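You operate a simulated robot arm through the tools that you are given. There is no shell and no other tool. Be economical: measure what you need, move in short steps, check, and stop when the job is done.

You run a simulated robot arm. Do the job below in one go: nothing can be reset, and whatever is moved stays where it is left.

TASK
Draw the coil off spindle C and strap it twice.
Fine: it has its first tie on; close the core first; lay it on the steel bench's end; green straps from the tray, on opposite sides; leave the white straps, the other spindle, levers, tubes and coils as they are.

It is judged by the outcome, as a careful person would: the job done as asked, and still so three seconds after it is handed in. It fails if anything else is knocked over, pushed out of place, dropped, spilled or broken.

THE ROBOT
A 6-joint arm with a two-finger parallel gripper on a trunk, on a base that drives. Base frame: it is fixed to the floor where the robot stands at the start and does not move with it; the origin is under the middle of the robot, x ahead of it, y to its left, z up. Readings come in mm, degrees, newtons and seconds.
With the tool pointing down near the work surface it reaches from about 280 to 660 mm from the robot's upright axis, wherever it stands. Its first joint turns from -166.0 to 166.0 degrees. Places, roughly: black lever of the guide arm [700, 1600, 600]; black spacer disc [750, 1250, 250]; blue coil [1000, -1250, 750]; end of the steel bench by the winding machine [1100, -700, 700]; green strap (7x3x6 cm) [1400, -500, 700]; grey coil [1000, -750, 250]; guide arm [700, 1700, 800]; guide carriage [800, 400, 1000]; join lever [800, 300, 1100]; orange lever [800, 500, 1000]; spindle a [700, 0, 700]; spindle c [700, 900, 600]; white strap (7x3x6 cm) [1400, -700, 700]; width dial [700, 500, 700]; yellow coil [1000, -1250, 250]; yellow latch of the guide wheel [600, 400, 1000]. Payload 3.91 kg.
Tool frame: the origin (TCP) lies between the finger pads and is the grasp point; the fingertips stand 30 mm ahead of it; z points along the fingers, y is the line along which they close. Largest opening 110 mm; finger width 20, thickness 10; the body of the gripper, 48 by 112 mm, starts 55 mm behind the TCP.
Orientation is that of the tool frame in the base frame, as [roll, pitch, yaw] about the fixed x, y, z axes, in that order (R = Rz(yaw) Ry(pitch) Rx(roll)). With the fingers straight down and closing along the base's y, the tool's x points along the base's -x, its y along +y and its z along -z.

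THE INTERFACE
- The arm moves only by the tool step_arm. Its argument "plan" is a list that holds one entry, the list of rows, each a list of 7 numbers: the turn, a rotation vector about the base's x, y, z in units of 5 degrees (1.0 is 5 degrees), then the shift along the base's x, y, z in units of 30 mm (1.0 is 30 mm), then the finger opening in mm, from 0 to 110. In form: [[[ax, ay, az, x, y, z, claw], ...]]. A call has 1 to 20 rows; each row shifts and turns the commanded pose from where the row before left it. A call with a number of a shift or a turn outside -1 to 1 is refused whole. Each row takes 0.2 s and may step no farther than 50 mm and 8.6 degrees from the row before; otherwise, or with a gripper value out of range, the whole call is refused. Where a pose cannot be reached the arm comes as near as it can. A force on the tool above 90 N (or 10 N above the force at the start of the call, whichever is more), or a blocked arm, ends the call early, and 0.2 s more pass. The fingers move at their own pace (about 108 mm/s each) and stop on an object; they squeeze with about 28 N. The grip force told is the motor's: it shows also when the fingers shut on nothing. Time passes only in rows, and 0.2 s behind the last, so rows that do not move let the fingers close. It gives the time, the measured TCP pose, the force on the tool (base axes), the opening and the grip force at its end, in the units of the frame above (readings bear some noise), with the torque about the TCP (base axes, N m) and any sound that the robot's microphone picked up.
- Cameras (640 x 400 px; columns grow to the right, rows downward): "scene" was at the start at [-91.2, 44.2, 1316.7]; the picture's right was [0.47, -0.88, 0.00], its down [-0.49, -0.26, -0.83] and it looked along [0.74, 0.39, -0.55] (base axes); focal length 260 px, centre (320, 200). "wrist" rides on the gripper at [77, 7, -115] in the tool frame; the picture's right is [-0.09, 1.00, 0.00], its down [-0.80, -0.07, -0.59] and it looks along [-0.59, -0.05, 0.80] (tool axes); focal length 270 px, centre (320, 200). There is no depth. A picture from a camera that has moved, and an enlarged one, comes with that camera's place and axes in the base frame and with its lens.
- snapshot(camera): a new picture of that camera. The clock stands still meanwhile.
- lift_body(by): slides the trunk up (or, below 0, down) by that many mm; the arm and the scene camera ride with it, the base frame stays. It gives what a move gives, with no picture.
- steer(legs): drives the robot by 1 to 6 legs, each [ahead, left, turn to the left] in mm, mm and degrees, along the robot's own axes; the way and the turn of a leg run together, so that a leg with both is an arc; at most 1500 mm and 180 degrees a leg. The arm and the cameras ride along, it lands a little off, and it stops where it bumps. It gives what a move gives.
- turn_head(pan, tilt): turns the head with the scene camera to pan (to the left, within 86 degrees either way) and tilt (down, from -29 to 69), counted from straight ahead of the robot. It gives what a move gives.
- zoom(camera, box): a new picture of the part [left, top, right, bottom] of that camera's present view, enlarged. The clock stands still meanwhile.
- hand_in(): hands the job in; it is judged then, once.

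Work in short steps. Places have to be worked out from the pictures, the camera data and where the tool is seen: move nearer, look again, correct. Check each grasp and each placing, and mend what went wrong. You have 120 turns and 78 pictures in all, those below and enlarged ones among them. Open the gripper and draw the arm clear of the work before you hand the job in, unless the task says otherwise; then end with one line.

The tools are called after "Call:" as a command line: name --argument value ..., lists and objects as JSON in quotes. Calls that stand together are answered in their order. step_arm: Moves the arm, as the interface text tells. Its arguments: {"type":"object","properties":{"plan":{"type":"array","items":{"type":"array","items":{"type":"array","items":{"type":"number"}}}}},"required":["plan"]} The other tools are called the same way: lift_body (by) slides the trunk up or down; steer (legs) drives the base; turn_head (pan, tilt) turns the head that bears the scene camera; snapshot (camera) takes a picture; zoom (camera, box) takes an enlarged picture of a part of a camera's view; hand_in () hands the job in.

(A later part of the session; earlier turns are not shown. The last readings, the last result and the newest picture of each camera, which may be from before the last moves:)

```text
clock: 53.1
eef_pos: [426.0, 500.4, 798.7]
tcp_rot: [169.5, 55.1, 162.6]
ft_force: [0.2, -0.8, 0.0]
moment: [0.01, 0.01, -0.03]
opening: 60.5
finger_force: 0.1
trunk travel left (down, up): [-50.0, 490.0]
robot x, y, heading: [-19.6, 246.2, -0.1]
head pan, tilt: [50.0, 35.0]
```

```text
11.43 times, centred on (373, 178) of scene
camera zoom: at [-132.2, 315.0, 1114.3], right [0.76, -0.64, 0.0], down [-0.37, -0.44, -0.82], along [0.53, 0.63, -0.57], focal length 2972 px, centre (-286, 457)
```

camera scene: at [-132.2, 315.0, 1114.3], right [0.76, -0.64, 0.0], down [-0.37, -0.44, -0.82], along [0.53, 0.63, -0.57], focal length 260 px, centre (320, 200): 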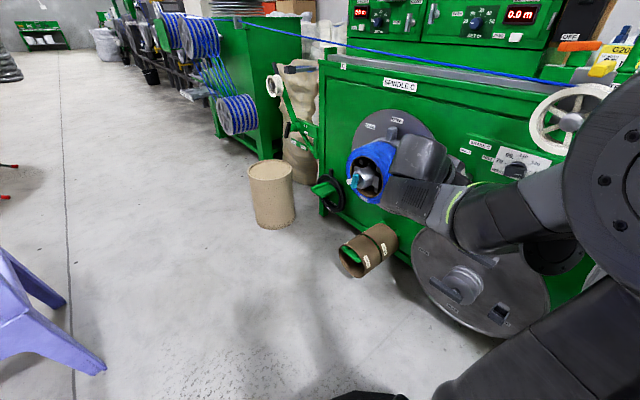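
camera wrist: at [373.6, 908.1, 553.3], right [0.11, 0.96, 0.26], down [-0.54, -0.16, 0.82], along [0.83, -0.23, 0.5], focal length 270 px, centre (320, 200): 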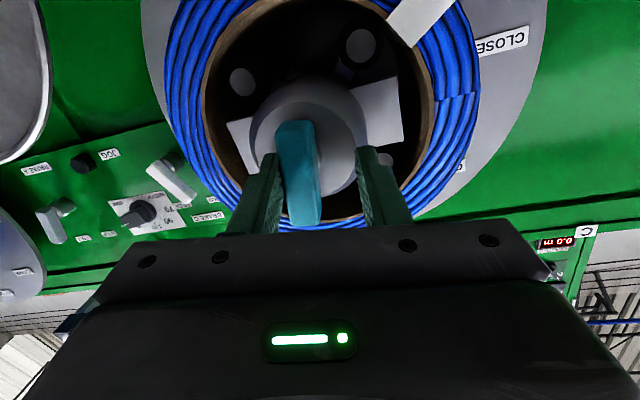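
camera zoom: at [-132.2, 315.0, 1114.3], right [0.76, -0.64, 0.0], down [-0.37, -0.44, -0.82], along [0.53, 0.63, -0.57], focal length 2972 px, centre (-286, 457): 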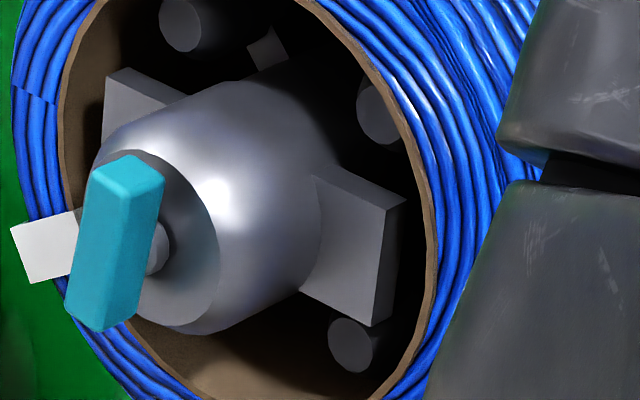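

Now it's clear: a T‑handle on a stem in front of a cone. I'll go straight in front of the spindle (y≈867) for a symmetric reach, grip the handle and test push/pull and a proper twist.

Call:
steer --legs '[[-190, 0, 0], [0, 600, 0]]'

Call:
step_arm --plan '[[[0, -1, 0, 0, -1, -1, 50], [0, -1, 0, 0, -1, -1, 50], [0, -1, 0, 0, -1, -1, 50], [0, -1, 0, 0, -1, -1, 50], [0, 0, 0, 0, -1, -0.5, 50], [0, 0, 0, 0, -1, 0, 50], [0, 0, 0, 0, -1, 0, 50], [0, 0, 0, 0, -1, 0, 50]]]'

```text
clock: 57.7
eef_pos: [230.2, 1129.4, 798.5]
tcp_rot: [169.3, 55.2, 163.7]
ft_force: [-0.2, -0.1, 0.2]
moment: [-0.02, 0.0, -0.03]
opening: 59.9
finger_force: 0.0
trunk travel left (down, up): [-50.0, 490.0]
robot x, y, heading: [-212.0, 861.6, 1.0]
head pan, tilt: [50.0, 35.0]
```

```text
clock: 59.5
eef_pos: [220.1, 953.9, 722.5]
tcp_rot: [150.6, 73.3, 146.3]
ft_force: [-0.1, 0.4, -0.5]
moment: [0.03, -0.06, -0.02]
opening: 50.3
finger_force: 0.1
out of reach, approached as far as the arm can: row 5, 6, 7, 8
trunk travel left (down, up): [-50.0, 490.0]
robot x, y, heading: [-208.1, 864.2, 1.3]
head pan, tilt: [50.0, 35.0]
```

Too close in; move forward toward (430, 867, 608) while leveling the tool.

Call:
step_arm --plan '[[[0, 0, 0, 1, -0.3, 0, 50], [0, 0, 0, 1, -0.3, 0, 50], [0, 0, 0, 1, -0.4, 0, 50], [-0.4, -0.72, 0.22, 1, -0.4, -0.5, 50], [-0.4, -0.72, 0.22, 1, -0.4, -0.8, 50], [-0.4, -0.72, 0.22, 1, -0.4, -0.8, 50], [-0.4, -0.72, 0.22, 0.6, -0.4, -0.8, 50], [0, 0, 0, 0.4, -0.3, -0.9, 50]]]'

Call:
snapshot --camera "wrist"

```text
clock: 61.3
eef_pos: [409.8, 1016.2, 678.4]
tcp_rot: [71.1, 89.4, 70.8]
ft_force: [-0.1, 0.4, 0.2]
moment: [0.0, 0.02, -0.03]
opening: 50.3
finger_force: 0.0
out of reach, approached as far as the arm can: row 1, 2, 3, 4, 5, 6, 7, 8
trunk travel left (down, up): [-50.0, 490.0]
robot x, y, heading: [-210.3, 863.3, 1.0]
head pan, tilt: [50.0, 35.0]
```

```text
42 pictures are left
camera wrist: at [297.4, 1024.9, 602.0], right [0.01, 1.0, 0.1], down [-0.6, -0.08, 0.8], along [0.8, -0.06, 0.59], focal length 270 px, centre (320, 200)
```

wrist: 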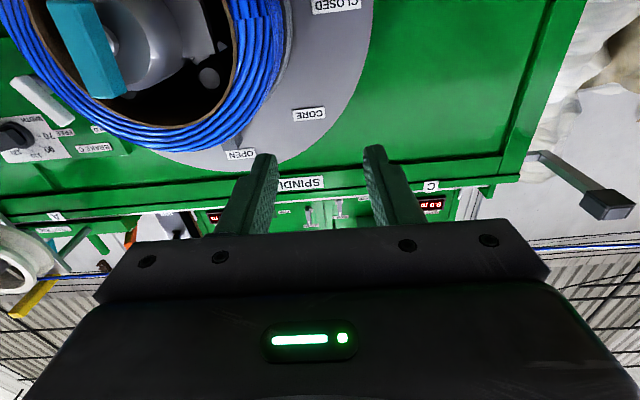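

Level reach needs about 640 mm or more of radius; drive back 60 mm, then extend.

Call:
steer --legs '[[-60, 0, -1]]'

Call:
step_arm --plan '[[[0, 0, 0, 0.5, 0, 0, 50], [0, 0, 0, 0.6, -0.8, -0.2, 50], [0, 0, 0, 0.6, -0.8, -0.2, 50], [0, 0, 0, 0.6, -0.8, -0.2, 50], [0, 0, 0, 0.6, -0.8, -0.4, 50], [0, 0, 0, 0, -0.8, -0.4, 50], [0, 0, 0, 0, -0.8, -0.4, 50], [0, 0, 0, 0, -0.17, -0.5, 50]]]'

Call:
snapshot --camera "wrist"

```text
clock: 62.3
eef_pos: [353.1, 1004.2, 677.6]
tcp_rot: [76.8, 89.4, 75.4]
ft_force: [-1.0, 0.1, 0.2]
moment: [0.0, 0.02, 0.0]
opening: 49.8
finger_force: 0.1
trunk travel left (down, up): [-50.0, 490.0]
robot x, y, heading: [-270.8, 867.6, -0.3]
head pan, tilt: [50.0, 35.0]
```

```text
clock: 64.1
eef_pos: [423.3, 1010.9, 619.2]
tcp_rot: [86.7, 89.5, 84.6]
ft_force: [0.3, -0.9, 0.0]
moment: [-0.03, -0.01, -0.02]
opening: 50.3
finger_force: 0.0
out of reach, approached as far as the arm can: row 2, 3, 4, 5, 6, 7, 8
trunk travel left (down, up): [-50.0, 490.0]
robot x, y, heading: [-269.4, 867.6, -0.2]
head pan, tilt: [50.0, 35.0]
```

```text
41 pictures are left
camera wrist: at [308.9, 1023.6, 542.7], right [0.04, 0.99, 0.09], down [-0.6, -0.05, 0.8], along [0.8, -0.09, 0.59], focal length 270 px, centre (320, 200)
```

wrist: 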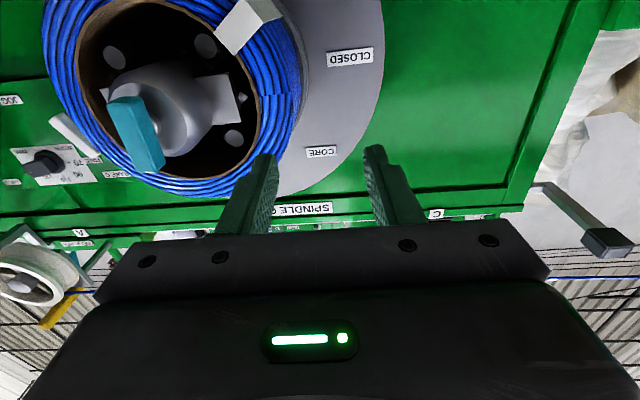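

The arm's lateral offset won't let the tool sit straight ahead; move the base 150 mm right so the tool lines up with the spindle axis.

Call:
steer --legs '[[0, -160, 0]]'

Call:
step_arm --plan '[[[0, 0, 0, 0, 0.3, 0, 50], [0, 0, 0, 0, 0.3, 0, 50]]]'

Call:
snapshot --camera "wrist"

```text
clock: 65.5
eef_pos: [421.4, 852.6, 619.5]
tcp_rot: [87.2, 89.6, 85.1]
ft_force: [0.3, 0.2, -0.2]
moment: [-0.02, 0.0, -0.01]
opening: 50.2
finger_force: 0.0
trunk travel left (down, up): [-50.0, 490.0]
robot x, y, heading: [-266.9, 705.8, -0.0]
head pan, tilt: [50.0, 35.0]
```

```text
clock: 66.1
eef_pos: [423.0, 869.4, 619.6]
tcp_rot: [86.4, 89.6, 84.3]
ft_force: [-0.5, -0.4, 0.4]
moment: [0.0, 0.03, 0.02]
opening: 50.2
finger_force: 0.1
trunk travel left (down, up): [-50.0, 490.0]
robot x, y, heading: [-270.8, 708.4, 0.0]
head pan, tilt: [50.0, 35.0]
```

```text
40 pictures are left
camera wrist: at [308.7, 881.8, 543.0], right [0.04, 0.99, 0.1], down [-0.6, -0.05, 0.8], along [0.8, -0.09, 0.59], focal length 270 px, centre (320, 200)
```

wrist: 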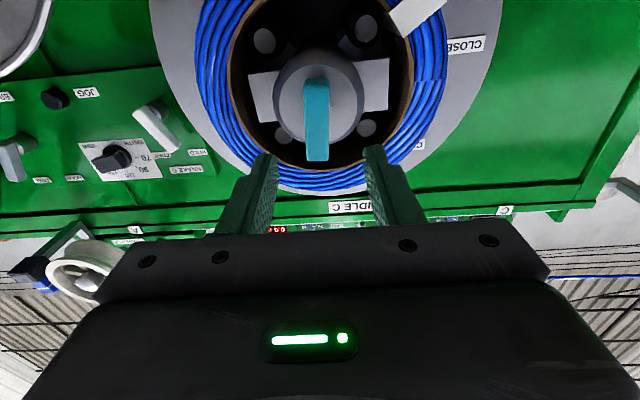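

Aligned; correct the small roll, advance and grip the T-handle, then test a gentle pull.

Call:
step_arm --plan '[[[-0.57, 0, 0.25, 0.3, -0.05, -0.2, 50], [-0.57, 0, 0.25, 0.5, 0, -0.2, 50], [0, 0, 0, 0.6, 0, 0, 45], [0, 0, 0, 0.6, 0, 0, 45], [0, 0, 0, 0, 0, 0, 10], [0, 0, 0, 0, 0, 0, 10]]]'

Call:
step_arm --plan '[[[0, 0, 0, -0.15, 0, 0, 10], [0, 0, 0, -0.15, 0, 0, 10], [0, 0, 0, -0.1, 0, 0, 10]]]'

```text
clock: 67.1
eef_pos: [464.2, 882.8, 606.6]
tcp_rot: [-93.0, 84.3, -92.6]
ft_force: [-40.1, -6.1, 13.8]
moment: [-0.29, -0.88, -1.21]
opening: 48.2
finger_force: 3.7
out of reach, approached as far as the arm can: row 2
trunk travel left (down, up): [-50.0, 490.0]
robot x, y, heading: [-275.7, 706.1, 0.1]
head pan, tilt: [50.0, 35.0]
stopped in row 4: the force on the tool passed its limit at 122 N (the readings are from after the stop); the commanded pose is now the measured one
```

```text
clock: 67.9
eef_pos: [454.8, 884.8, 604.3]
tcp_rot: [-97.3, 84.3, -97.1]
ft_force: [-0.3, 0.5, -0.2]
moment: [-0.01, -0.02, 0.0]
opening: 9.8
finger_force: 0.1
trunk travel left (down, up): [-50.0, 490.0]
robot x, y, heading: [-272.9, 706.0, 0.1]
head pan, tilt: [50.0, 35.0]
```

The reach limit pushed the tool sideways and a finger met the handle end-on. Back off, and shift the base 50 mm more to the right.

Call:
step_arm --plan '[[[0, 0, 0, -0.5, 0, 0, 50], [0, 0, 0, 0, 0, 0, 50]]]'

Call:
steer --legs '[[0, -60, 0]]'

Call:
step_arm --plan '[[[0, -0.6, 0, 0, 0.4, 0.1, 50], [0, -0.5, 0, 0, 0.4, 0, 50], [0, 0, 0, 0, 0.4, 0, 50]]]'

Call:
snapshot --camera "wrist"

```text
clock: 68.5
eef_pos: [440.9, 883.0, 603.9]
tcp_rot: [-97.2, 84.3, -96.9]
ft_force: [-0.6, 0.0, 0.7]
moment: [0.01, 0.0, -0.02]
opening: 50.2
finger_force: 0.1
trunk travel left (down, up): [-50.0, 490.0]
robot x, y, heading: [-273.9, 704.7, 0.1]
head pan, tilt: [50.0, 35.0]
```

```text
clock: 69.5
eef_pos: [440.0, 821.8, 603.7]
tcp_rot: [-96.9, 84.3, -96.7]
ft_force: [0.2, 0.5, 0.1]
moment: [0.01, -0.07, 0.0]
opening: 49.9
finger_force: 0.0
trunk travel left (down, up): [-50.0, 490.0]
robot x, y, heading: [-268.9, 642.6, 0.2]
head pan, tilt: [50.0, 35.0]
```

```text
clock: 70.3
eef_pos: [440.5, 857.8, 607.6]
tcp_rot: [-49.1, 82.6, -49.1]
ft_force: [0.6, 0.1, 0.3]
moment: [-0.01, 0.02, 0.0]
opening: 50.1
finger_force: 0.0
trunk travel left (down, up): [-50.0, 490.0]
robot x, y, heading: [-271.3, 642.4, -0.2]
head pan, tilt: [50.0, 35.0]
```

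```text
39 pictures are left
camera wrist: at [333.5, 856.9, 521.5], right [0.0, 1.0, -0.01], down [-0.66, 0.01, 0.75], along [0.75, 0.01, 0.66], focal length 270 px, centre (320, 200)
```

wrist: 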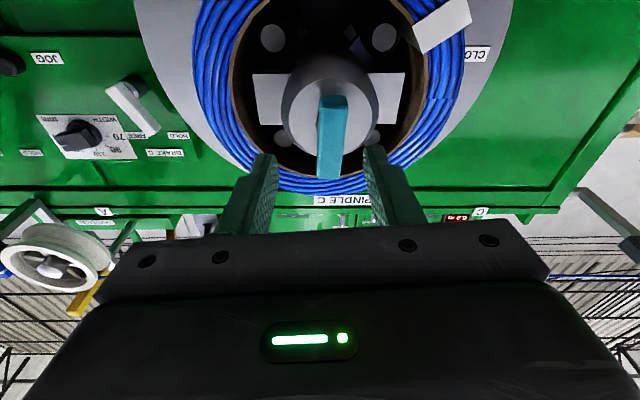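

Correct 5° of pitch, then advance, centred on y≈866, and grip.

Call:
step_arm --plan '[[[0, 1, 0, 0, 0.27, 0, 50], [0, 0, 0, 0.5, 0, 0, 45], [0, 0, 0, 0.5, 0, 0, 45], [0, 0, 0, 0.3, 0, 0, 45], [0, 0, 0, 0, 0, 0, 10], [0, 0, 0, 0, 0, 0, 10]]]'

Call:
step_arm --plan '[[[0, 0, 0, -0.15, 0, 0, 10], [0, 0, 0, -0.15, 0, 0, 10], [0, 0, 0, -0.1, 0, 0, 10]]]'

```text
clock: 71.7
eef_pos: [478.9, 866.5, 607.4]
tcp_rot: [-92.1, 84.4, -91.9]
ft_force: [0.4, 2.6, -0.2]
moment: [0.82, -0.2, -0.5]
opening: 19.3
finger_force: 45.1
trunk travel left (down, up): [-50.0, 490.0]
robot x, y, heading: [-271.5, 644.2, -0.0]
head pan, tilt: [50.0, 35.0]
```

```text
clock: 72.5
eef_pos: [468.6, 866.5, 606.6]
tcp_rot: [-91.7, 84.4, -91.4]
ft_force: [32.6, 5.7, 2.7]
moment: [0.96, -0.14, 0.0]
opening: 19.6
finger_force: 45.1
trunk travel left (down, up): [-50.0, 490.0]
robot x, y, heading: [-273.0, 644.2, 0.1]
head pan, tilt: [50.0, 35.0]
```

Pulling only slipped at ~33 N. Now test the other twist direction (+x) by 20° and look at opening and torque.

Call:
step_arm --plan '[[[0, 0, 0, 0.3, 0, 0, 10], [1, 0, 0, 0, 0, 0, 10], [1, 0, 0, 0, 0, 0, 10], [1, 0, 0, 0, 0, 0, 10], [1, 0, 0, 0, 0, 0, 10]]]'

Call:
snapshot --camera "wrist"

```text
clock: 73.7
eef_pos: [494.1, 876.0, 618.6]
tcp_rot: [99.6, 77.7, 96.3]
ft_force: [-21.5, -34.8, -6.7]
moment: [-0.17, -0.68, 0.68]
opening: 41.4
finger_force: 31.4
out of reach, approached as far as the arm can: row 4, 5
trunk travel left (down, up): [-50.0, 490.0]
robot x, y, heading: [-271.4, 641.2, -0.5]
head pan, tilt: [50.0, 35.0]
stopped in row 5: the force on the tool passed its limit at 122 N (the readings are from after the stop); the commanded pose is now the measured one
```

```text
38 pictures are left
camera wrist: at [379.0, 905.7, 549.9], right [0.06, 0.95, 0.29], down [-0.58, -0.2, 0.79], along [0.81, -0.22, 0.54], focal length 270 px, centre (320, 200)
```

wrist: 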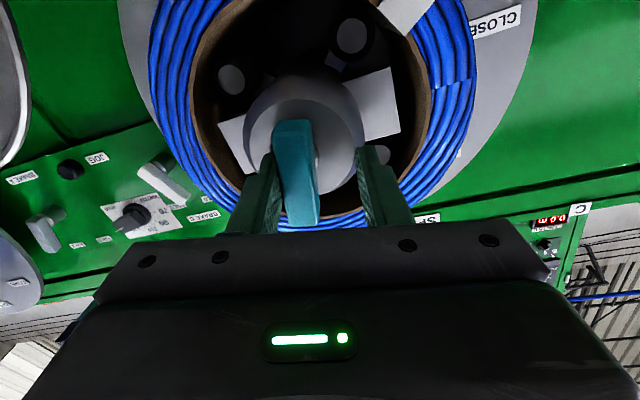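

The handle resists all directions; something else must be at play. I retreat and inspect the brake panel and the labels on the machine for a hint.

Call:
step_arm --plan '[[[0, 0, 0, -0.2, -0.1, 0, 60], [0, 0, 0, -1, 0, 0, 60], [0, 0, 0, -1, 0, 0, 60], [0, 1, 0, -1, 0, 0.5, 60], [0, 1, 0, -1, 0, 1, 60], [0, 1, 0, -0.5, 0, 1, 60], [0, 1, 0, -0.5, 0, 1, 60], [0, 1, 0, -0.5, 0, 1, 60], [0, 1, 0, -0.5, 0, 1, 60]]]'

Call:
turn_head --pan -25 --tilt 30

Call:
zoom --camera "scene" --box '[120, 20, 440, 220]'

```text
clock: 75.7
eef_pos: [313.4, 895.5, 794.1]
tcp_rot: [163.9, 56.8, 157.9]
ft_force: [0.2, 0.8, -0.6]
moment: [0.01, -0.01, 0.04]
opening: 59.9
finger_force: 0.1
out of reach, approached as far as the arm can: row 2, 3
trunk travel left (down, up): [-50.0, 490.0]
robot x, y, heading: [-272.0, 646.0, -0.3]
head pan, tilt: [50.0, 35.0]
```

```text
clock: 77.2
eef_pos: [313.4, 893.7, 793.0]
tcp_rot: [163.7, 56.7, 157.6]
ft_force: [0.1, -0.7, 0.1]
moment: [0.02, -0.01, 0.02]
opening: 60.0
finger_force: 0.0
trunk travel left (down, up): [-50.0, 490.0]
robot x, y, heading: [-269.8, 643.1, -0.3]
head pan, tilt: [-25.0, 30.0]
```

```text
2.00 times, centred on (280, 120) of scene
camera zoom: at [-359.5, 608.3, 1122.1], right [-0.43, -0.9, 0.0], down [-0.45, 0.21, -0.87], along [0.78, -0.37, -0.5], focal length 520 px, centre (400, 360)
```

zoom: 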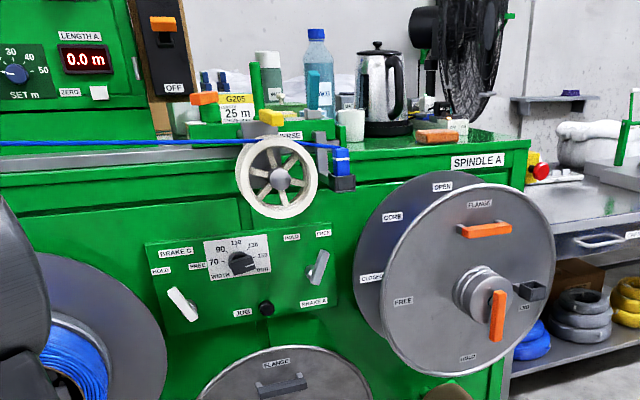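

Brake C is at HOLD, as it should be for turning the core. The +x direction was never tested rigidly, so I'll push the handle's upper end from the +y side with closed fingers.

Call:
step_arm --plan '[[[0, -1, 0, 0.5, 0.1, -1, 0], [0, -1, 0, 0.5, 0.1, -1, 0], [0, -1, 0, 0.5, 0.1, -1, 0], [0, -1, 0, 1, 0, -1, 0], [0, -1, 0, 1, 0, -0.7, 0], [0, -1, 0, 1, 0, -0.5, 0], [0, -0.6, 0, 0.5, 0, 0, 0]]]'

Call:
snapshot --camera "wrist"

```text
clock: 78.8
eef_pos: [465.2, 904.8, 637.4]
tcp_rot: [83.8, 77.9, 81.4]
ft_force: [0.4, 0.6, 0.4]
moment: [0.01, 0.03, -0.01]
opening: 0.0
finger_force: 28.1
trunk travel left (down, up): [-50.0, 490.0]
robot x, y, heading: [-273.2, 644.4, -0.0]
head pan, tilt: [-25.0, 30.0]
```

```text
36 pictures are left
camera wrist: at [354.4, 933.0, 561.7], right [0.04, 0.96, 0.29], down [-0.62, -0.21, 0.75], along [0.78, -0.21, 0.59], focal length 270 px, centre (320, 200)
```

wrist: 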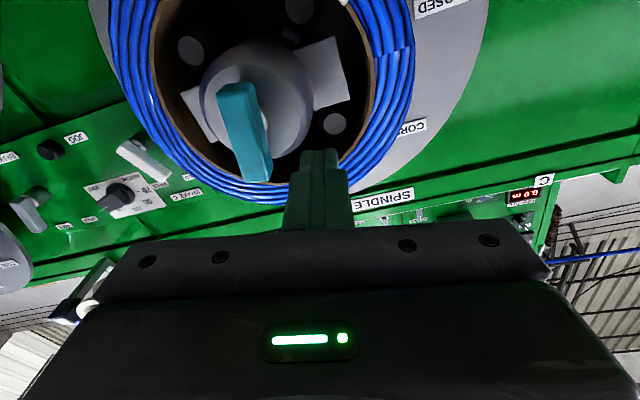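

Advance 10 mm and push toward −y in small steps.

Call:
step_arm --plan '[[[0, 0, 0, 0.3, 0, -0.15, 0], [0, 0, 0, 0, -0.5, 0, 0], [0, 0, 0, 0, -0.2, 0, 0], [0, 0, 0, 0, -0.2, 0, 0], [0, 0, 0, 0, -0.2, 0, 0], [0, 0, 0, 0, -0.2, 0, 0], [0, 0, 0, 0, -0.2, 0, 0]]]'

Call:
snapshot --camera "wrist"

```text
clock: 80.4
eef_pos: [480.4, 878.9, 647.3]
tcp_rot: [85.0, 78.3, 82.1]
ft_force: [0.3, 0.6, 0.7]
moment: [0.0, 0.03, -0.02]
opening: 0.0
finger_force: 27.7
out of reach, approached as far as the arm can: row 3, 4, 5, 6, 7
trunk travel left (down, up): [-50.0, 490.0]
robot x, y, heading: [-270.3, 639.3, -0.1]
head pan, tilt: [-25.0, 30.0]
```

```text
35 pictures are left
camera wrist: at [369.7, 907.1, 572.6], right [0.04, 0.96, 0.29], down [-0.62, -0.2, 0.76], along [0.78, -0.21, 0.58], focal length 270 px, centre (320, 200)
```

wrist: 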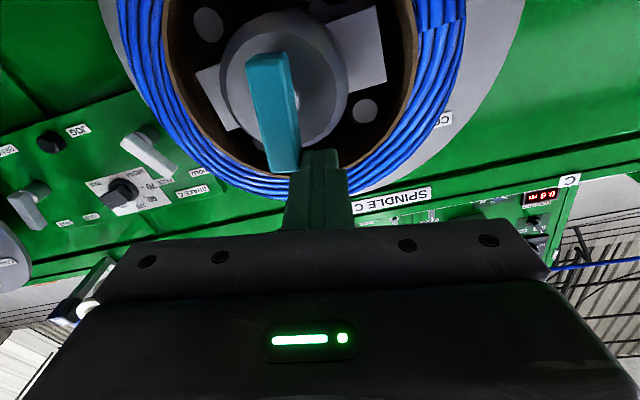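

I use the base for the push: shift +y 12 mm, lower the trunk 18 mm, then drive 30 mm right.

Call:
step_arm --plan '[[[0, 0, 0, 0, 0.45, 0, 0]]]'

Call:
lift_body --by -18

Call:
steer --legs '[[0, -32, 0]]'

Call:
snapshot --camera "wrist"

```text
clock: 80.8
eef_pos: [481.5, 891.5, 648.2]
tcp_rot: [84.2, 77.8, 81.6]
ft_force: [0.3, -0.6, 0.3]
moment: [-0.02, 0.01, 0.01]
opening: 0.0
finger_force: 28.0
trunk travel left (down, up): [-50.0, 490.0]
robot x, y, heading: [-269.7, 640.5, -0.1]
head pan, tilt: [-25.0, 30.0]
```

```text
clock: 81.4
eef_pos: [481.1, 892.1, 629.9]
tcp_rot: [84.2, 77.8, 81.7]
ft_force: [-0.1, -1.3, 0.5]
moment: [0.01, -0.01, -0.01]
opening: 0.0
finger_force: 28.4
trunk travel left (down, up): [-32.0, 508.0]
robot x, y, heading: [-272.5, 642.0, -0.1]
head pan, tilt: [-25.0, 30.0]
```

```text
clock: 82.2
eef_pos: [480.5, 858.4, 629.4]
tcp_rot: [84.2, 77.8, 81.6]
ft_force: [0.4, -2.1, 1.8]
moment: [-0.02, -0.04, -0.03]
opening: 0.0
finger_force: 28.5
trunk travel left (down, up): [-32.0, 508.0]
robot x, y, heading: [-270.8, 610.3, -0.3]
head pan, tilt: [-25.0, 30.0]
```

```text
34 pictures are left
camera wrist: at [369.8, 887.0, 554.3], right [0.04, 0.95, 0.29], down [-0.62, -0.21, 0.76], along [0.78, -0.21, 0.58], focal length 270 px, centre (320, 200)
```

wrist: 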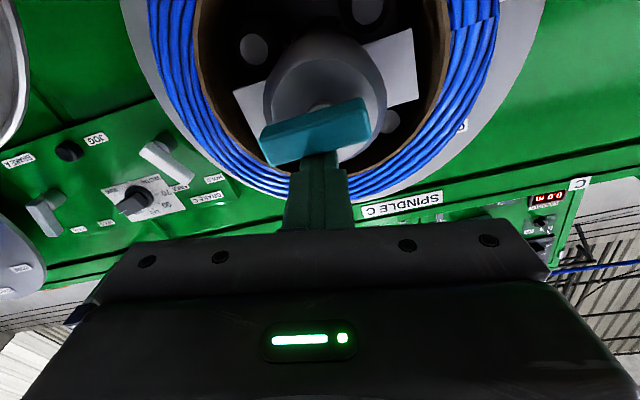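

The handle swung easily to horizontal in this direction. Back off and look for what changed in the core.

Call:
step_arm --plan '[[[0, 0, 0, 0, 0, 0.3, 0], [0, 0, 0, -1, 0, 0.2, 0], [0, 0, 0, -1, 0, 0.3, 0]]]'

Call:
zoom --camera "wrist" --box '[120, 0, 520, 250]'

```text
clock: 83.0
eef_pos: [421.1, 858.4, 651.4]
tcp_rot: [84.3, 77.9, 81.7]
ft_force: [0.1, -0.1, -0.3]
moment: [0.02, -0.04, -0.01]
opening: 0.0
finger_force: 28.2
trunk travel left (down, up): [-32.0, 508.0]
robot x, y, heading: [-273.8, 612.9, -0.0]
head pan, tilt: [-25.0, 30.0]
```

```text
1.60 times, centred on (320, 125) of wrist
camera zoom: at [309.9, 887.0, 576.7], right [0.04, 0.96, 0.29], down [-0.62, -0.21, 0.76], along [0.78, -0.21, 0.58], focal length 432 px, centre (320, 320)
```

zoom: 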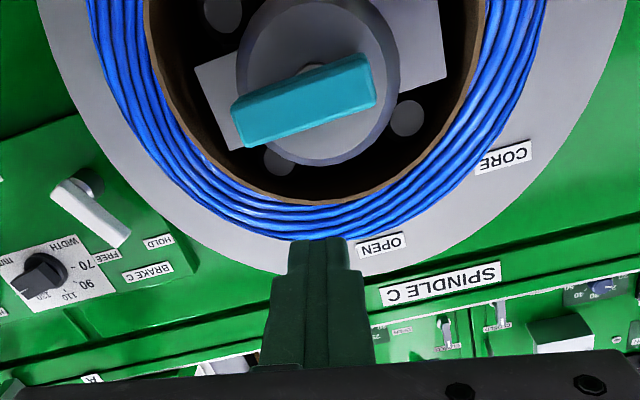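

The handle looks like a catch for the ring lever. I go back above the coil to try the grey block again: raise and tilt the tool first.

Call:
step_arm --plan '[[[-0.34, 1, 0, -0.5, 0.1, 1, 30], [-0.34, 1, 0, -0.5, 0.1, 1, 60], [-0.34, 1, 0, -0.5, 0, 1, 60], [-0.34, 1, 0, -0.5, 0, 1, 60], [-0.34, 1, 0, -0.5, 0, 1, 60], [-0.34, 1, 0, -0.5, 0, 1, 60], [-0.34, 1, 0, -0.5, 0, 1, 60], [-0.34, 1, 0, 0, 0, 1, 60], [-0.34, 1, 0, 0, 0, 0.6, 60], [-0.34, 1, 0, 0, 0, 0, 60]]]'

Call:
steer --legs '[[405, 0, 0]]'

Call:
snapshot --camera "wrist"

```text
clock: 85.2
eef_pos: [315.5, 865.4, 910.8]
tcp_rot: [-167.9, 41.6, -175.6]
ft_force: [0.1, 0.5, 0.3]
moment: [-0.03, 0.04, -0.01]
opening: 59.9
finger_force: 0.1
trunk travel left (down, up): [-32.0, 508.0]
robot x, y, heading: [-272.6, 612.0, -0.2]
head pan, tilt: [-25.0, 30.0]
```

```text
clock: 87.8
eef_pos: [721.8, 866.8, 910.1]
tcp_rot: [-168.0, 41.9, -175.4]
ft_force: [0.1, 0.1, 0.2]
moment: [0.0, -0.02, 0.0]
opening: 60.1
finger_force: 0.1
trunk travel left (down, up): [-32.0, 508.0]
robot x, y, heading: [140.2, 609.7, 0.1]
head pan, tilt: [-25.0, 30.0]
```

```text
32 pictures are left
camera wrist: at [590.4, 887.0, 942.4], right [0.13, 0.99, -0.1], down [0.19, 0.07, 0.98], along [0.97, -0.14, -0.18], focal length 270 px, centre (320, 200)
```

wrist: 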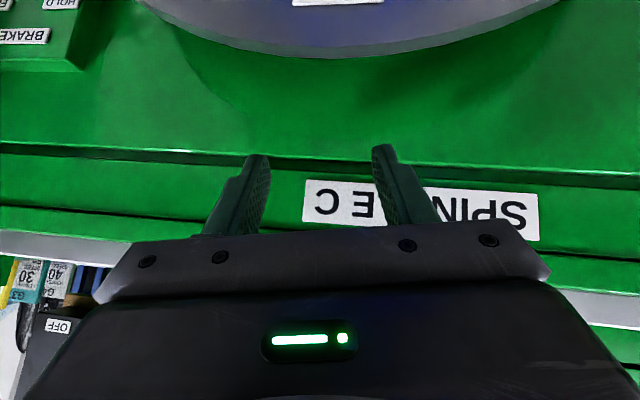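

Slightly too far ahead; pull back 48 mm, fix roll/yaw, and come down over the block with the fingers astride it.

Call:
step_arm --plan '[[[0.6, 0, 0.45, -0.8, 0, 0, 60], [0.6, 0, 0.45, -0.8, 0, 0, 60], [0, 0, 0, 0, 0, -1, 60], [0, 0, 0, 0, 0, -1, 60], [0, 0, 0, 0, 0, -1, 60], [0, 0, 0, 0, 0, -1, 60]]]'

Call:
snapshot --camera "wrist"

```text
clock: 89.2
eef_pos: [674.0, 866.1, 789.4]
tcp_rot: [-176.0, 42.3, -176.4]
ft_force: [0.1, -0.8, 0.2]
moment: [-0.03, -0.03, 0.03]
opening: 59.8
finger_force: 0.0
trunk travel left (down, up): [-32.0, 508.0]
robot x, y, heading: [136.1, 612.9, -0.3]
head pan, tilt: [-25.0, 30.0]
```

```text
31 pictures are left
camera wrist: at [541.1, 872.4, 823.3], right [0.05, 1.0, 0.01], down [0.19, -0.02, 0.98], along [0.98, -0.05, -0.19], focal length 270 px, centre (320, 200)
```

wrist: 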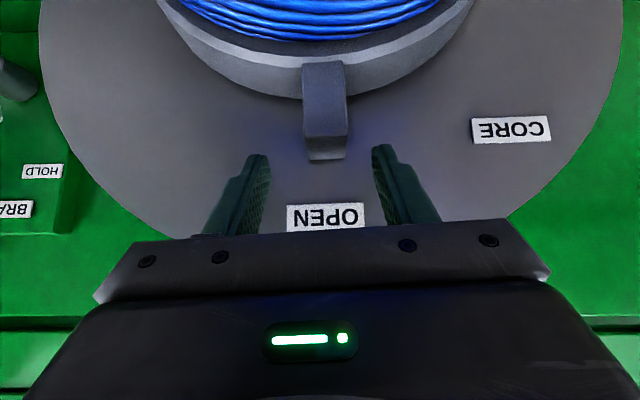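

Lower 22 mm, set the fingers loosely around the block, and sweep 20° toward CLOSED.

Call:
step_arm --plan '[[[0, 0, 0, 0, 0, -0.4, 60], [0, 0, 0, 0, 0, -0.35, 45], [-1, 0, 0, 0, 0.465, -0.02, 45], [-1, 0, 0, 0, 0.461, -0.06, 45], [-1, 0, 0, 0, 0.454, -0.1, 45], [-1, 0, 0, 0, 0.444, -0.14, 45]]]'

Call:
snapshot --camera "wrist"

```text
clock: 90.6
eef_pos: [673.5, 922.0, 759.2]
tcp_rot: [-150.3, 38.0, -159.6]
ft_force: [0.0, -0.3, 0.2]
moment: [0.0, 0.04, 0.01]
opening: 44.9
finger_force: 0.0
trunk travel left (down, up): [-32.0, 508.0]
robot x, y, heading: [135.6, 614.2, -0.3]
head pan, tilt: [-25.0, 30.0]
```

```text
30 pictures are left
camera wrist: at [540.2, 938.7, 787.7], right [0.05, 0.94, -0.34], down [0.19, 0.32, 0.93], along [0.98, -0.11, -0.16], focal length 270 px, centre (320, 200)
```

wrist: 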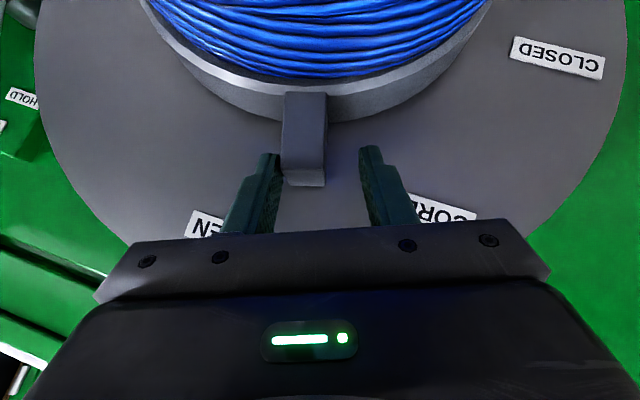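

It moves freely now. Continue sweeping to about 60°.

Call:
step_arm --plan '[[[-1, 0, 0, 0, 0.43, -0.178, 45], [-1, 0, 0, 0, 0.412, -0.215, 45], [-1, 0, 0, 0, 0.392, -0.25, 45], [-1, 0, 0, 0, 0.369, -0.283, 45], [-1, 0, 0, 0, 0.343, -0.314, 45], [-1, 0, 0, 0, 0.314, -0.343, 45], [-1, 0, 0, 0, 0.283, -0.369, 45], [-1, 0, 0, 0, 0.25, -0.392, 45]]]'

Call:
snapshot --camera "wrist"

```text
clock: 92.4
eef_pos: [673.4, 1005.6, 686.2]
tcp_rot: [-111.2, 17.1, -140.5]
ft_force: [0.6, 0.0, 0.1]
moment: [-0.03, -0.01, 0.02]
opening: 44.8
finger_force: 0.1
trunk travel left (down, up): [-32.0, 508.0]
robot x, y, heading: [135.3, 610.8, -0.4]
head pan, tilt: [-25.0, 30.0]
```

```text
29 pictures are left
camera wrist: at [540.4, 1037.1, 698.7], right [0.05, 0.51, -0.86], down [0.19, 0.84, 0.5], along [0.98, -0.19, -0.06], focal length 270 px, centre (320, 200)
```

wrist: 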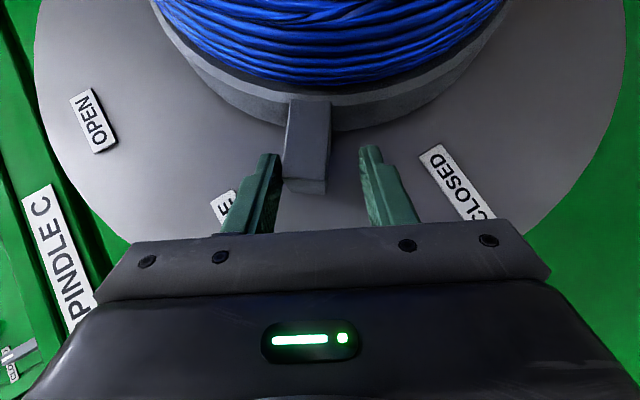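

Tracking well. Continue to just past 90° (the block lags a few degrees in the fingers).

Call:
step_arm --plan '[[[-1, 0, 0, 0, 0.215, -0.412, 45], [-1, 0, 0, 0, 0.178, -0.43, 45], [-1, 0, 0, 0, 0.14, -0.443, 45], [-1, 0, 0, 0, 0.101, -0.454, 45], [-1, 0, 0, 0, 0.061, -0.461, 45], [-1, 0, 0, 0, 0.02, -0.465, 45], [-0.5, 0, 0, 0, 0, -0.25, 45]]]'

Call:
snapshot --camera "wrist"

```text
clock: 94.0
eef_pos: [673.8, 1026.5, 600.4]
tcp_rot: [-86.6, -4.5, -137.8]
ft_force: [0.1, -0.5, 0.2]
moment: [0.0, 0.03, -0.02]
opening: 44.9
finger_force: 0.0
trunk travel left (down, up): [-32.0, 508.0]
robot x, y, heading: [138.5, 608.1, -0.0]
head pan, tilt: [-25.0, 30.0]
```

```text
28 pictures are left
camera wrist: at [541.5, 1059.0, 593.9], right [0.05, -0.04, -1.0], down [0.19, 0.98, -0.03], along [0.98, -0.19, 0.05], focal length 270 px, centre (320, 200)
```

wrist: 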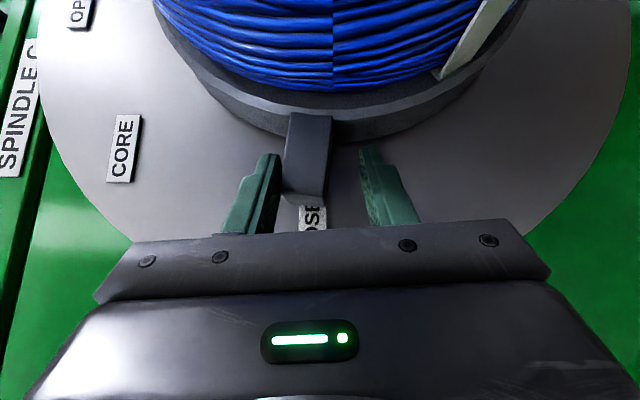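

The block is essentially at CLOSED; nudge about 4° more to make sure it's at its stop.

Call:
step_arm --plan '[[[-0.4, 0, 0, 0, 0, -0.2, 45], [-0.4, 0, 0, 0, 0, -0.2, 45]]]'

Call:
zoom --camera "wrist" --box '[190, 60, 446, 220]'

```text
clock: 94.6
eef_pos: [673.8, 1026.3, 589.4]
tcp_rot: [-83.7, -7.1, -138.1]
ft_force: [-0.7, -0.6, -0.2]
moment: [0.02, 0.02, 0.01]
opening: 44.9
finger_force: 0.0
trunk travel left (down, up): [-32.0, 508.0]
robot x, y, heading: [136.0, 610.0, -0.1]
head pan, tilt: [-25.0, 30.0]
```

```text
2.50 times, centred on (318, 140) of wrist
camera zoom: at [541.1, 1058.2, 579.7], right [0.05, -0.11, -0.99], down [0.19, 0.98, -0.09], along [0.98, -0.19, 0.07], focal length 676 px, centre (325, 350)
```

zoom: 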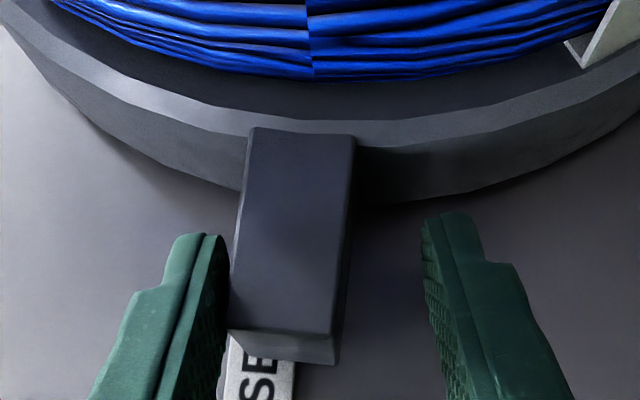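

The lever is at CLOSED with no force. I withdraw the fingers along the tool axis, drive back, and swing the tool to point along +x with the fingers closing vertically (they already do).

Call:
step_arm --plan '[[[0, 0, 0, -0.67, 0.74, 0, 45], [0, 0, 0, -0.67, 0.74, 0, 45], [0, 0, 0, -0.67, 0.74, 0, 45], [0, 0, 0, -0.9, 0.3, 0, 45], [0, 0, 0, -1, 0, 0, 45]]]'

Call:
steer --legs '[[-380, 0, 0]]'

Call:
step_arm --plan '[[[0, 0, 1, 0.6, -0.5, 0.3, 45], [0, 0, 1, 0.6, -0.5, 0.3, 45], [0, 0, 1, 0.6, -0.5, 0.3, 45], [0, 0, 1, 0.6, -0.5, 0.3, 45], [0, 0, 1, 0.6, -0.5, 0.3, 45], [0, 0, 1, 0.6, -0.5, 0.3, 45], [0, 0, 1, 0.6, -0.5, 0.3, 45], [0, 0, 1, 0.6, -0.5, 0.3, 45], [0, 0, 1, 0, -0.5, 0.3, 45]]]'

Call:
snapshot --camera "wrist"

```text
clock: 95.8
eef_pos: [564.1, 1097.7, 585.5]
tcp_rot: [-84.0, -7.1, -137.5]
ft_force: [-0.9, -0.3, -0.2]
moment: [0.0, 0.0, 0.01]
opening: 44.9
finger_force: 0.0
out of reach, approached as far as the arm can: row 5
trunk travel left (down, up): [-32.0, 508.0]
robot x, y, heading: [135.7, 609.0, 0.0]
head pan, tilt: [-25.0, 30.0]
```

```text
clock: 98.2
eef_pos: [181.4, 1098.7, 584.9]
tcp_rot: [-84.0, -7.0, -137.4]
ft_force: [0.3, -0.1, -0.3]
moment: [-0.01, 0.0, -0.02]
opening: 44.8
finger_force: 0.1
trunk travel left (down, up): [-32.0, 508.0]
robot x, y, heading: [-248.1, 608.6, -0.0]
head pan, tilt: [-25.0, 30.0]
```

```text
clock: 100.2
eef_pos: [324.0, 962.3, 666.5]
tcp_rot: [-84.0, -7.1, -92.3]
ft_force: [0.1, 0.0, -0.2]
moment: [-0.04, -0.03, 0.02]
opening: 44.8
finger_force: 0.2
trunk travel left (down, up): [-32.0, 508.0]
robot x, y, heading: [-245.8, 609.4, -0.1]
head pan, tilt: [-25.0, 30.0]
```

```text
26 pictures are left
camera wrist: at [209.2, 889.0, 658.4], right [0.1, -0.04, -0.99], down [-0.57, 0.82, -0.09], along [0.82, 0.57, 0.06], focal length 270 px, centre (320, 200)
```

wrist: 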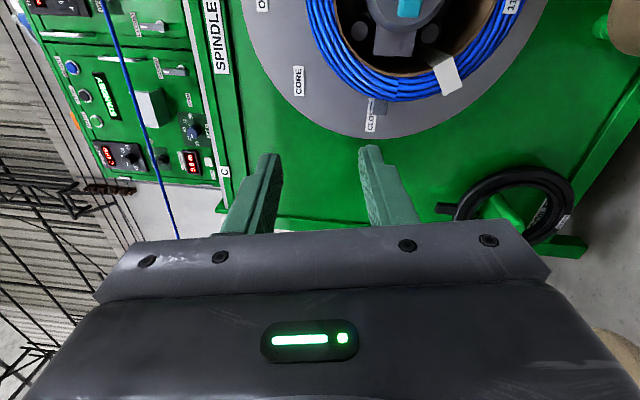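

Good orientation. Correct the small tilt/roll and move in front of the coil's top wall (target (460, 867, 707)).

Call:
step_arm --plan '[[[0.3, 0.24, 0, 0.6, -0.63, 0.27, 45], [0.3, 0.24, 0, 0.9, -0.63, 0.27, 45], [0.3, 0.24, 0, 0.9, -0.63, 0.27, 45], [0.3, 0.24, 0, 0.9, -0.63, 0.27, 45], [0.3, 0.24, 0, 0.9, -0.63, 0.27, 45]]]'

Call:
snapshot --camera "wrist"

```text
clock: 101.4
eef_pos: [451.1, 869.8, 705.5]
tcp_rot: [-90.2, 0.2, -92.1]
ft_force: [-0.7, 0.0, -0.6]
moment: [-0.01, -0.04, -0.05]
opening: 44.8
finger_force: 0.1
trunk travel left (down, up): [-32.0, 508.0]
robot x, y, heading: [-244.3, 607.8, -0.1]
head pan, tilt: [-25.0, 30.0]
```

```text
25 pictures are left
camera wrist: at [334.7, 796.2, 700.9], right [0.0, 0.09, -1.0], down [-0.57, 0.82, 0.08], along [0.82, 0.56, 0.05], focal length 270 px, centre (320, 200)
```

wrist: 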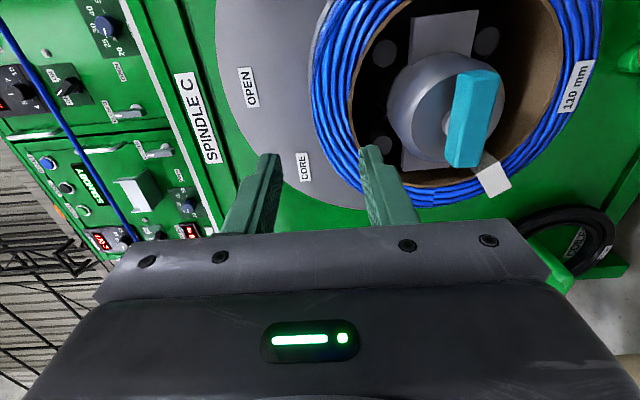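

The coil has dropped ~14 mm with the core closed: its top wall is centred near z≈692. Lower the tool, open to 55 and advance part way.

Call:
step_arm --plan '[[[0, 0, 0, 0, -0.1, -0.43, 55], [0, 0, 0, 0.9, 0, 0, 55], [0, 0, 0, 0.9, 0, 0, 55]]]'

Call:
snapshot --camera "wrist"

```text
clock: 102.2
eef_pos: [505.3, 865.7, 694.6]
tcp_rot: [-90.2, 0.1, -92.1]
ft_force: [-0.5, -0.6, 0.1]
moment: [-0.01, 0.02, -0.01]
opening: 54.9
finger_force: 0.0
trunk travel left (down, up): [-32.0, 508.0]
robot x, y, heading: [-245.9, 611.1, 0.0]
head pan, tilt: [-25.0, 30.0]
```

```text
24 pictures are left
camera wrist: at [388.9, 792.1, 688.5], right [0.0, 0.09, -1.0], down [-0.56, 0.82, 0.08], along [0.83, 0.56, 0.05], focal length 270 px, centre (320, 200)
```

wrist: 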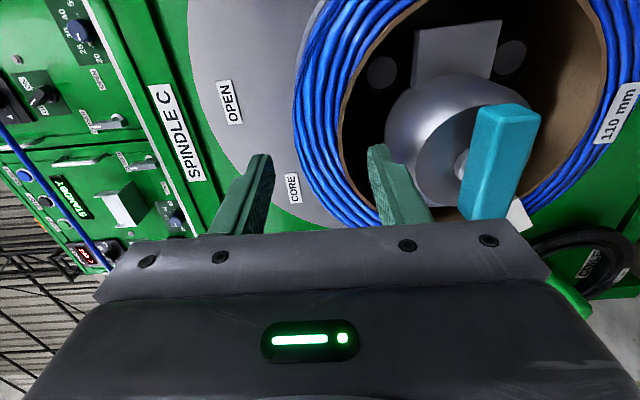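

Lower 5 mm more and advance to x≈570.

Call:
step_arm --plan '[[[0, 0, 0, 0.3, 0, -0.15, 55], [0, 0, 0, 0.6, 0, 0, 55], [0, 0, 0, 0.6, 0, 0, 55], [0, 0, 0, 0.7, 0, 0, 55]]]'

Call:
snapshot --camera "wrist"

```text
clock: 103.2
eef_pos: [570.0, 863.0, 690.7]
tcp_rot: [-90.4, 0.2, -91.9]
ft_force: [-0.4, 0.4, 0.9]
moment: [0.0, 0.04, 0.01]
opening: 54.6
finger_force: 0.0
trunk travel left (down, up): [-32.0, 508.0]
robot x, y, heading: [-245.6, 611.5, -0.1]
head pan, tilt: [-25.0, 30.0]
```

```text
23 pictures are left
camera wrist: at [454.0, 791.7, 684.6], right [0.0, 0.09, -1.0], down [-0.57, 0.82, 0.08], along [0.82, 0.56, 0.05], focal length 270 px, centre (320, 200)
```

wrist: 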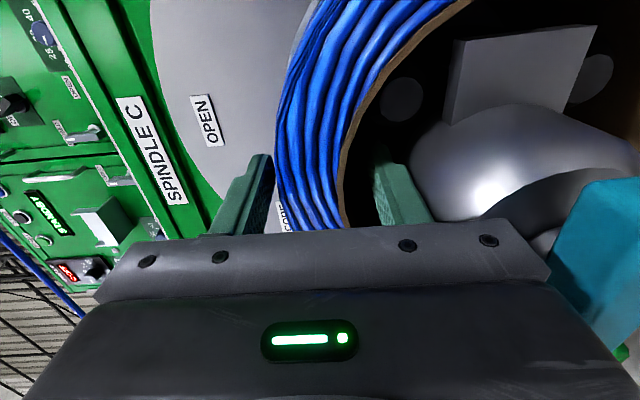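

The fingers straddle the wall. Advance 8 mm more and close.

Call:
step_arm --plan '[[[0, 0, 0, 0.27, 0, 0, 55], [0, 0, 0, 0, 0, 0, 20], [0, 0, 0, 0, 0, 0, 10], [0, 0, 0, 0, 0, 0, 10]]]'

```text
clock: 104.2
eef_pos: [577.8, 863.8, 696.0]
tcp_rot: [-89.6, 0.3, -92.2]
ft_force: [4.0, 4.9, 32.9]
moment: [-0.55, -0.01, 0.04]
opening: 34.9
finger_force: 28.3
trunk travel left (down, up): [-32.0, 508.0]
robot x, y, heading: [-246.6, 608.5, 0.2]
head pan, tilt: [-25.0, 30.0]
```

Gripped at 35 mm, but the tool is being pushed up 33 N (wall centre a little higher). Ease up 6 mm and read the force.

Call:
step_arm --plan '[[[0, 0, 0, 0, 0, 0.2, 10], [0, 0, 0, 0, 0, 0, 10]]]'

```text
clock: 104.8
eef_pos: [577.4, 863.6, 697.6]
tcp_rot: [-90.3, 0.2, -92.0]
ft_force: [-11.6, -1.4, 15.2]
moment: [-0.47, -0.96, -0.44]
opening: 34.9
finger_force: 27.7
trunk travel left (down, up): [-32.0, 508.0]
robot x, y, heading: [-246.0, 612.2, 0.1]
head pan, tilt: [-25.0, 30.0]
```

Raise 12 mm more so the arm carries the weight.

Call:
step_arm --plan '[[[0, 0, 0, 0, 0, 0.2, 10], [0, 0, 0, 0, 0, 0.2, 10], [0, 0, 0, 0, 0, 0, 10]]]'

Call:
snapshot --camera "wrist"

```text
clock: 105.6
eef_pos: [578.5, 865.8, 705.9]
tcp_rot: [-90.6, 0.2, -92.0]
ft_force: [-0.3, -0.4, -8.5]
moment: [-0.06, 0.38, 0.06]
opening: 34.5
finger_force: 27.9
trunk travel left (down, up): [-32.0, 508.0]
robot x, y, heading: [-244.6, 607.7, 0.0]
head pan, tilt: [-25.0, 30.0]
```

```text
22 pictures are left
camera wrist: at [463.0, 792.7, 699.9], right [-0.01, 0.09, -1.0], down [-0.57, 0.82, 0.08], along [0.82, 0.56, 0.05], focal length 270 px, centre (320, 200)
```

wrist: 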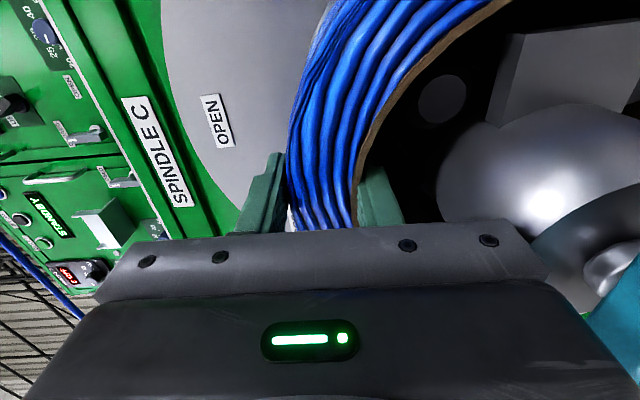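

The weight (~8.5 N) is carried freely and the coil is centred on the axis. Draw it back along −x in small steps.

Call:
step_arm --plan '[[[0, 0, 0, -0.4, 0, 0, 10], [0, 0, 0, -0.4, 0, 0, 10], [0, 0, 0, -0.4, 0, 0, 10], [0, 0, 0, -0.4, 0, 0, 10]]]'

Call:
step_arm --plan '[[[0, 0, 0, -0.5, 0, 0, 10], [0, 0, 0, -0.5, 0, 0, 10], [0, 0, 0, -0.5, 0, 0, 10], [0, 0, 0, -0.5, 0, 0, 10]]]'

Call:
snapshot --camera "wrist"

```text
clock: 106.6
eef_pos: [531.2, 864.8, 708.2]
tcp_rot: [-90.5, 0.1, -92.0]
ft_force: [0.6, -0.2, -9.1]
moment: [-0.05, 0.35, 0.02]
opening: 34.3
finger_force: 27.6
trunk travel left (down, up): [-32.0, 508.0]
robot x, y, heading: [-251.7, 609.6, 0.0]
head pan, tilt: [-25.0, 30.0]
```

```text
clock: 107.6
eef_pos: [471.0, 863.7, 707.7]
tcp_rot: [-90.4, 0.2, -92.1]
ft_force: [0.5, 0.3, -9.1]
moment: [-0.03, 0.33, -0.02]
opening: 34.2
finger_force: 28.2
trunk travel left (down, up): [-32.0, 508.0]
robot x, y, heading: [-249.5, 606.7, 0.1]
head pan, tilt: [-25.0, 30.0]
```

```text
21 pictures are left
camera wrist: at [354.5, 792.0, 702.2], right [0.0, 0.09, -1.0], down [-0.56, 0.82, 0.08], along [0.83, 0.56, 0.05], focal length 270 px, centre (320, 200)
```

wrist: 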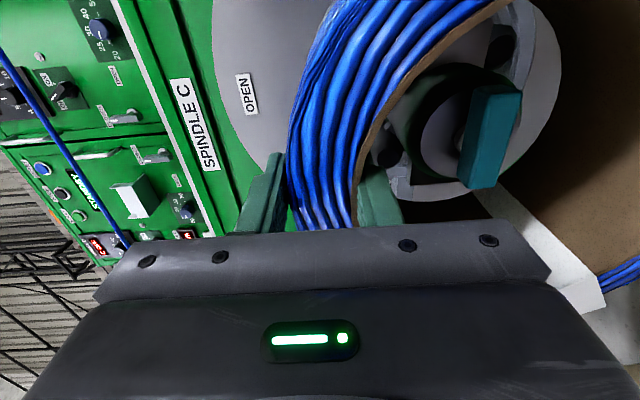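

The coil with its tube is coming off cleanly. Back the base away 300 mm, then raise the trunk, and check it's held.

Call:
steer --legs '[[-150, 0, 0], [-150, 0, 0]]'

Call:
lift_body --by 270

Call:
snapshot --camera "wrist"

```text
clock: 109.9
eef_pos: [174.2, 863.7, 708.1]
tcp_rot: [-90.4, 0.1, -92.1]
ft_force: [-0.9, 1.3, -9.5]
moment: [-0.01, 0.34, 0.01]
opening: 34.5
finger_force: 27.7
trunk travel left (down, up): [-32.0, 508.0]
robot x, y, heading: [-537.5, 609.4, -0.1]
head pan, tilt: [-25.0, 30.0]
```

```text
clock: 112.7
eef_pos: [174.8, 864.3, 977.1]
tcp_rot: [-90.4, 0.1, -92.1]
ft_force: [-0.4, -0.2, -9.4]
moment: [-0.04, 0.35, 0.02]
opening: 34.5
finger_force: 27.9
trunk travel left (down, up): [-302.0, 238.0]
robot x, y, heading: [-542.1, 614.6, 0.2]
head pan, tilt: [-25.0, 30.0]
```

```text
20 pictures are left
camera wrist: at [58.5, 791.6, 971.9], right [0.0, 0.09, -1.0], down [-0.56, 0.82, 0.08], along [0.83, 0.56, 0.05], focal length 270 px, centre (320, 200)
```

wrist: 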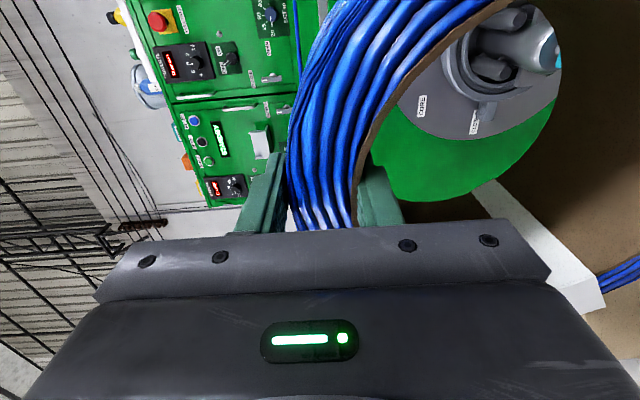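

Coil held cleanly and free of the spindle. Drive right to bring it in front of the bench end, and look at the bench.

Call:
steer --legs '[[0, -700, 0], [0, -700, 0], [400, 0, 0]]'

Call:
turn_head --pan -12 --tilt 30

Call:
snapshot --camera "scene"

```text
clock: 119.3
eef_pos: [168.1, -434.6, 977.0]
tcp_rot: [-90.6, 0.1, -93.5]
ft_force: [1.1, -1.0, -9.0]
moment: [0.02, 0.34, 0.03]
opening: 34.4
finger_force: 27.5
trunk travel left (down, up): [-302.0, 238.0]
robot x, y, heading: [-551.1, -671.8, -1.2]
head pan, tilt: [-25.0, 30.0]
stopped in leg 2: the robot was blocked; the commanded pose is now the measured one
```

```text
clock: 120.1
eef_pos: [167.9, -433.5, 976.9]
tcp_rot: [-90.3, 0.1, -93.4]
ft_force: [0.4, -0.2, -8.6]
moment: [-0.03, 0.37, 0.01]
opening: 34.2
finger_force: 28.5
trunk travel left (down, up): [-302.0, 238.0]
robot x, y, heading: [-556.9, -669.4, -1.4]
head pan, tilt: [-12.0, 30.0]
```

```text
19 pictures are left
camera scene: at [-635.8, -685.5, 1374.2], right [-0.23, -0.97, 0.0], down [-0.49, 0.11, -0.87], along [0.84, -0.2, -0.5], focal length 260 px, centre (320, 200)
```

scene: 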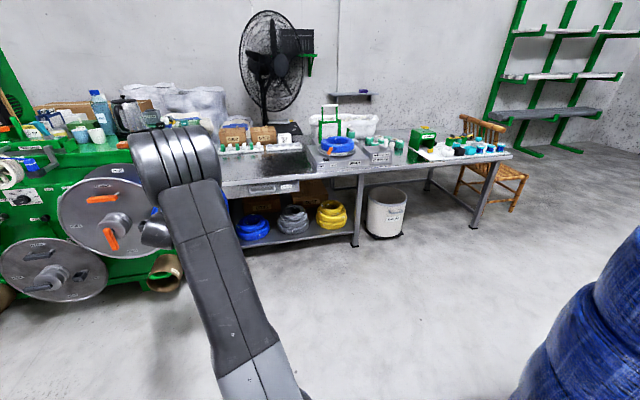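

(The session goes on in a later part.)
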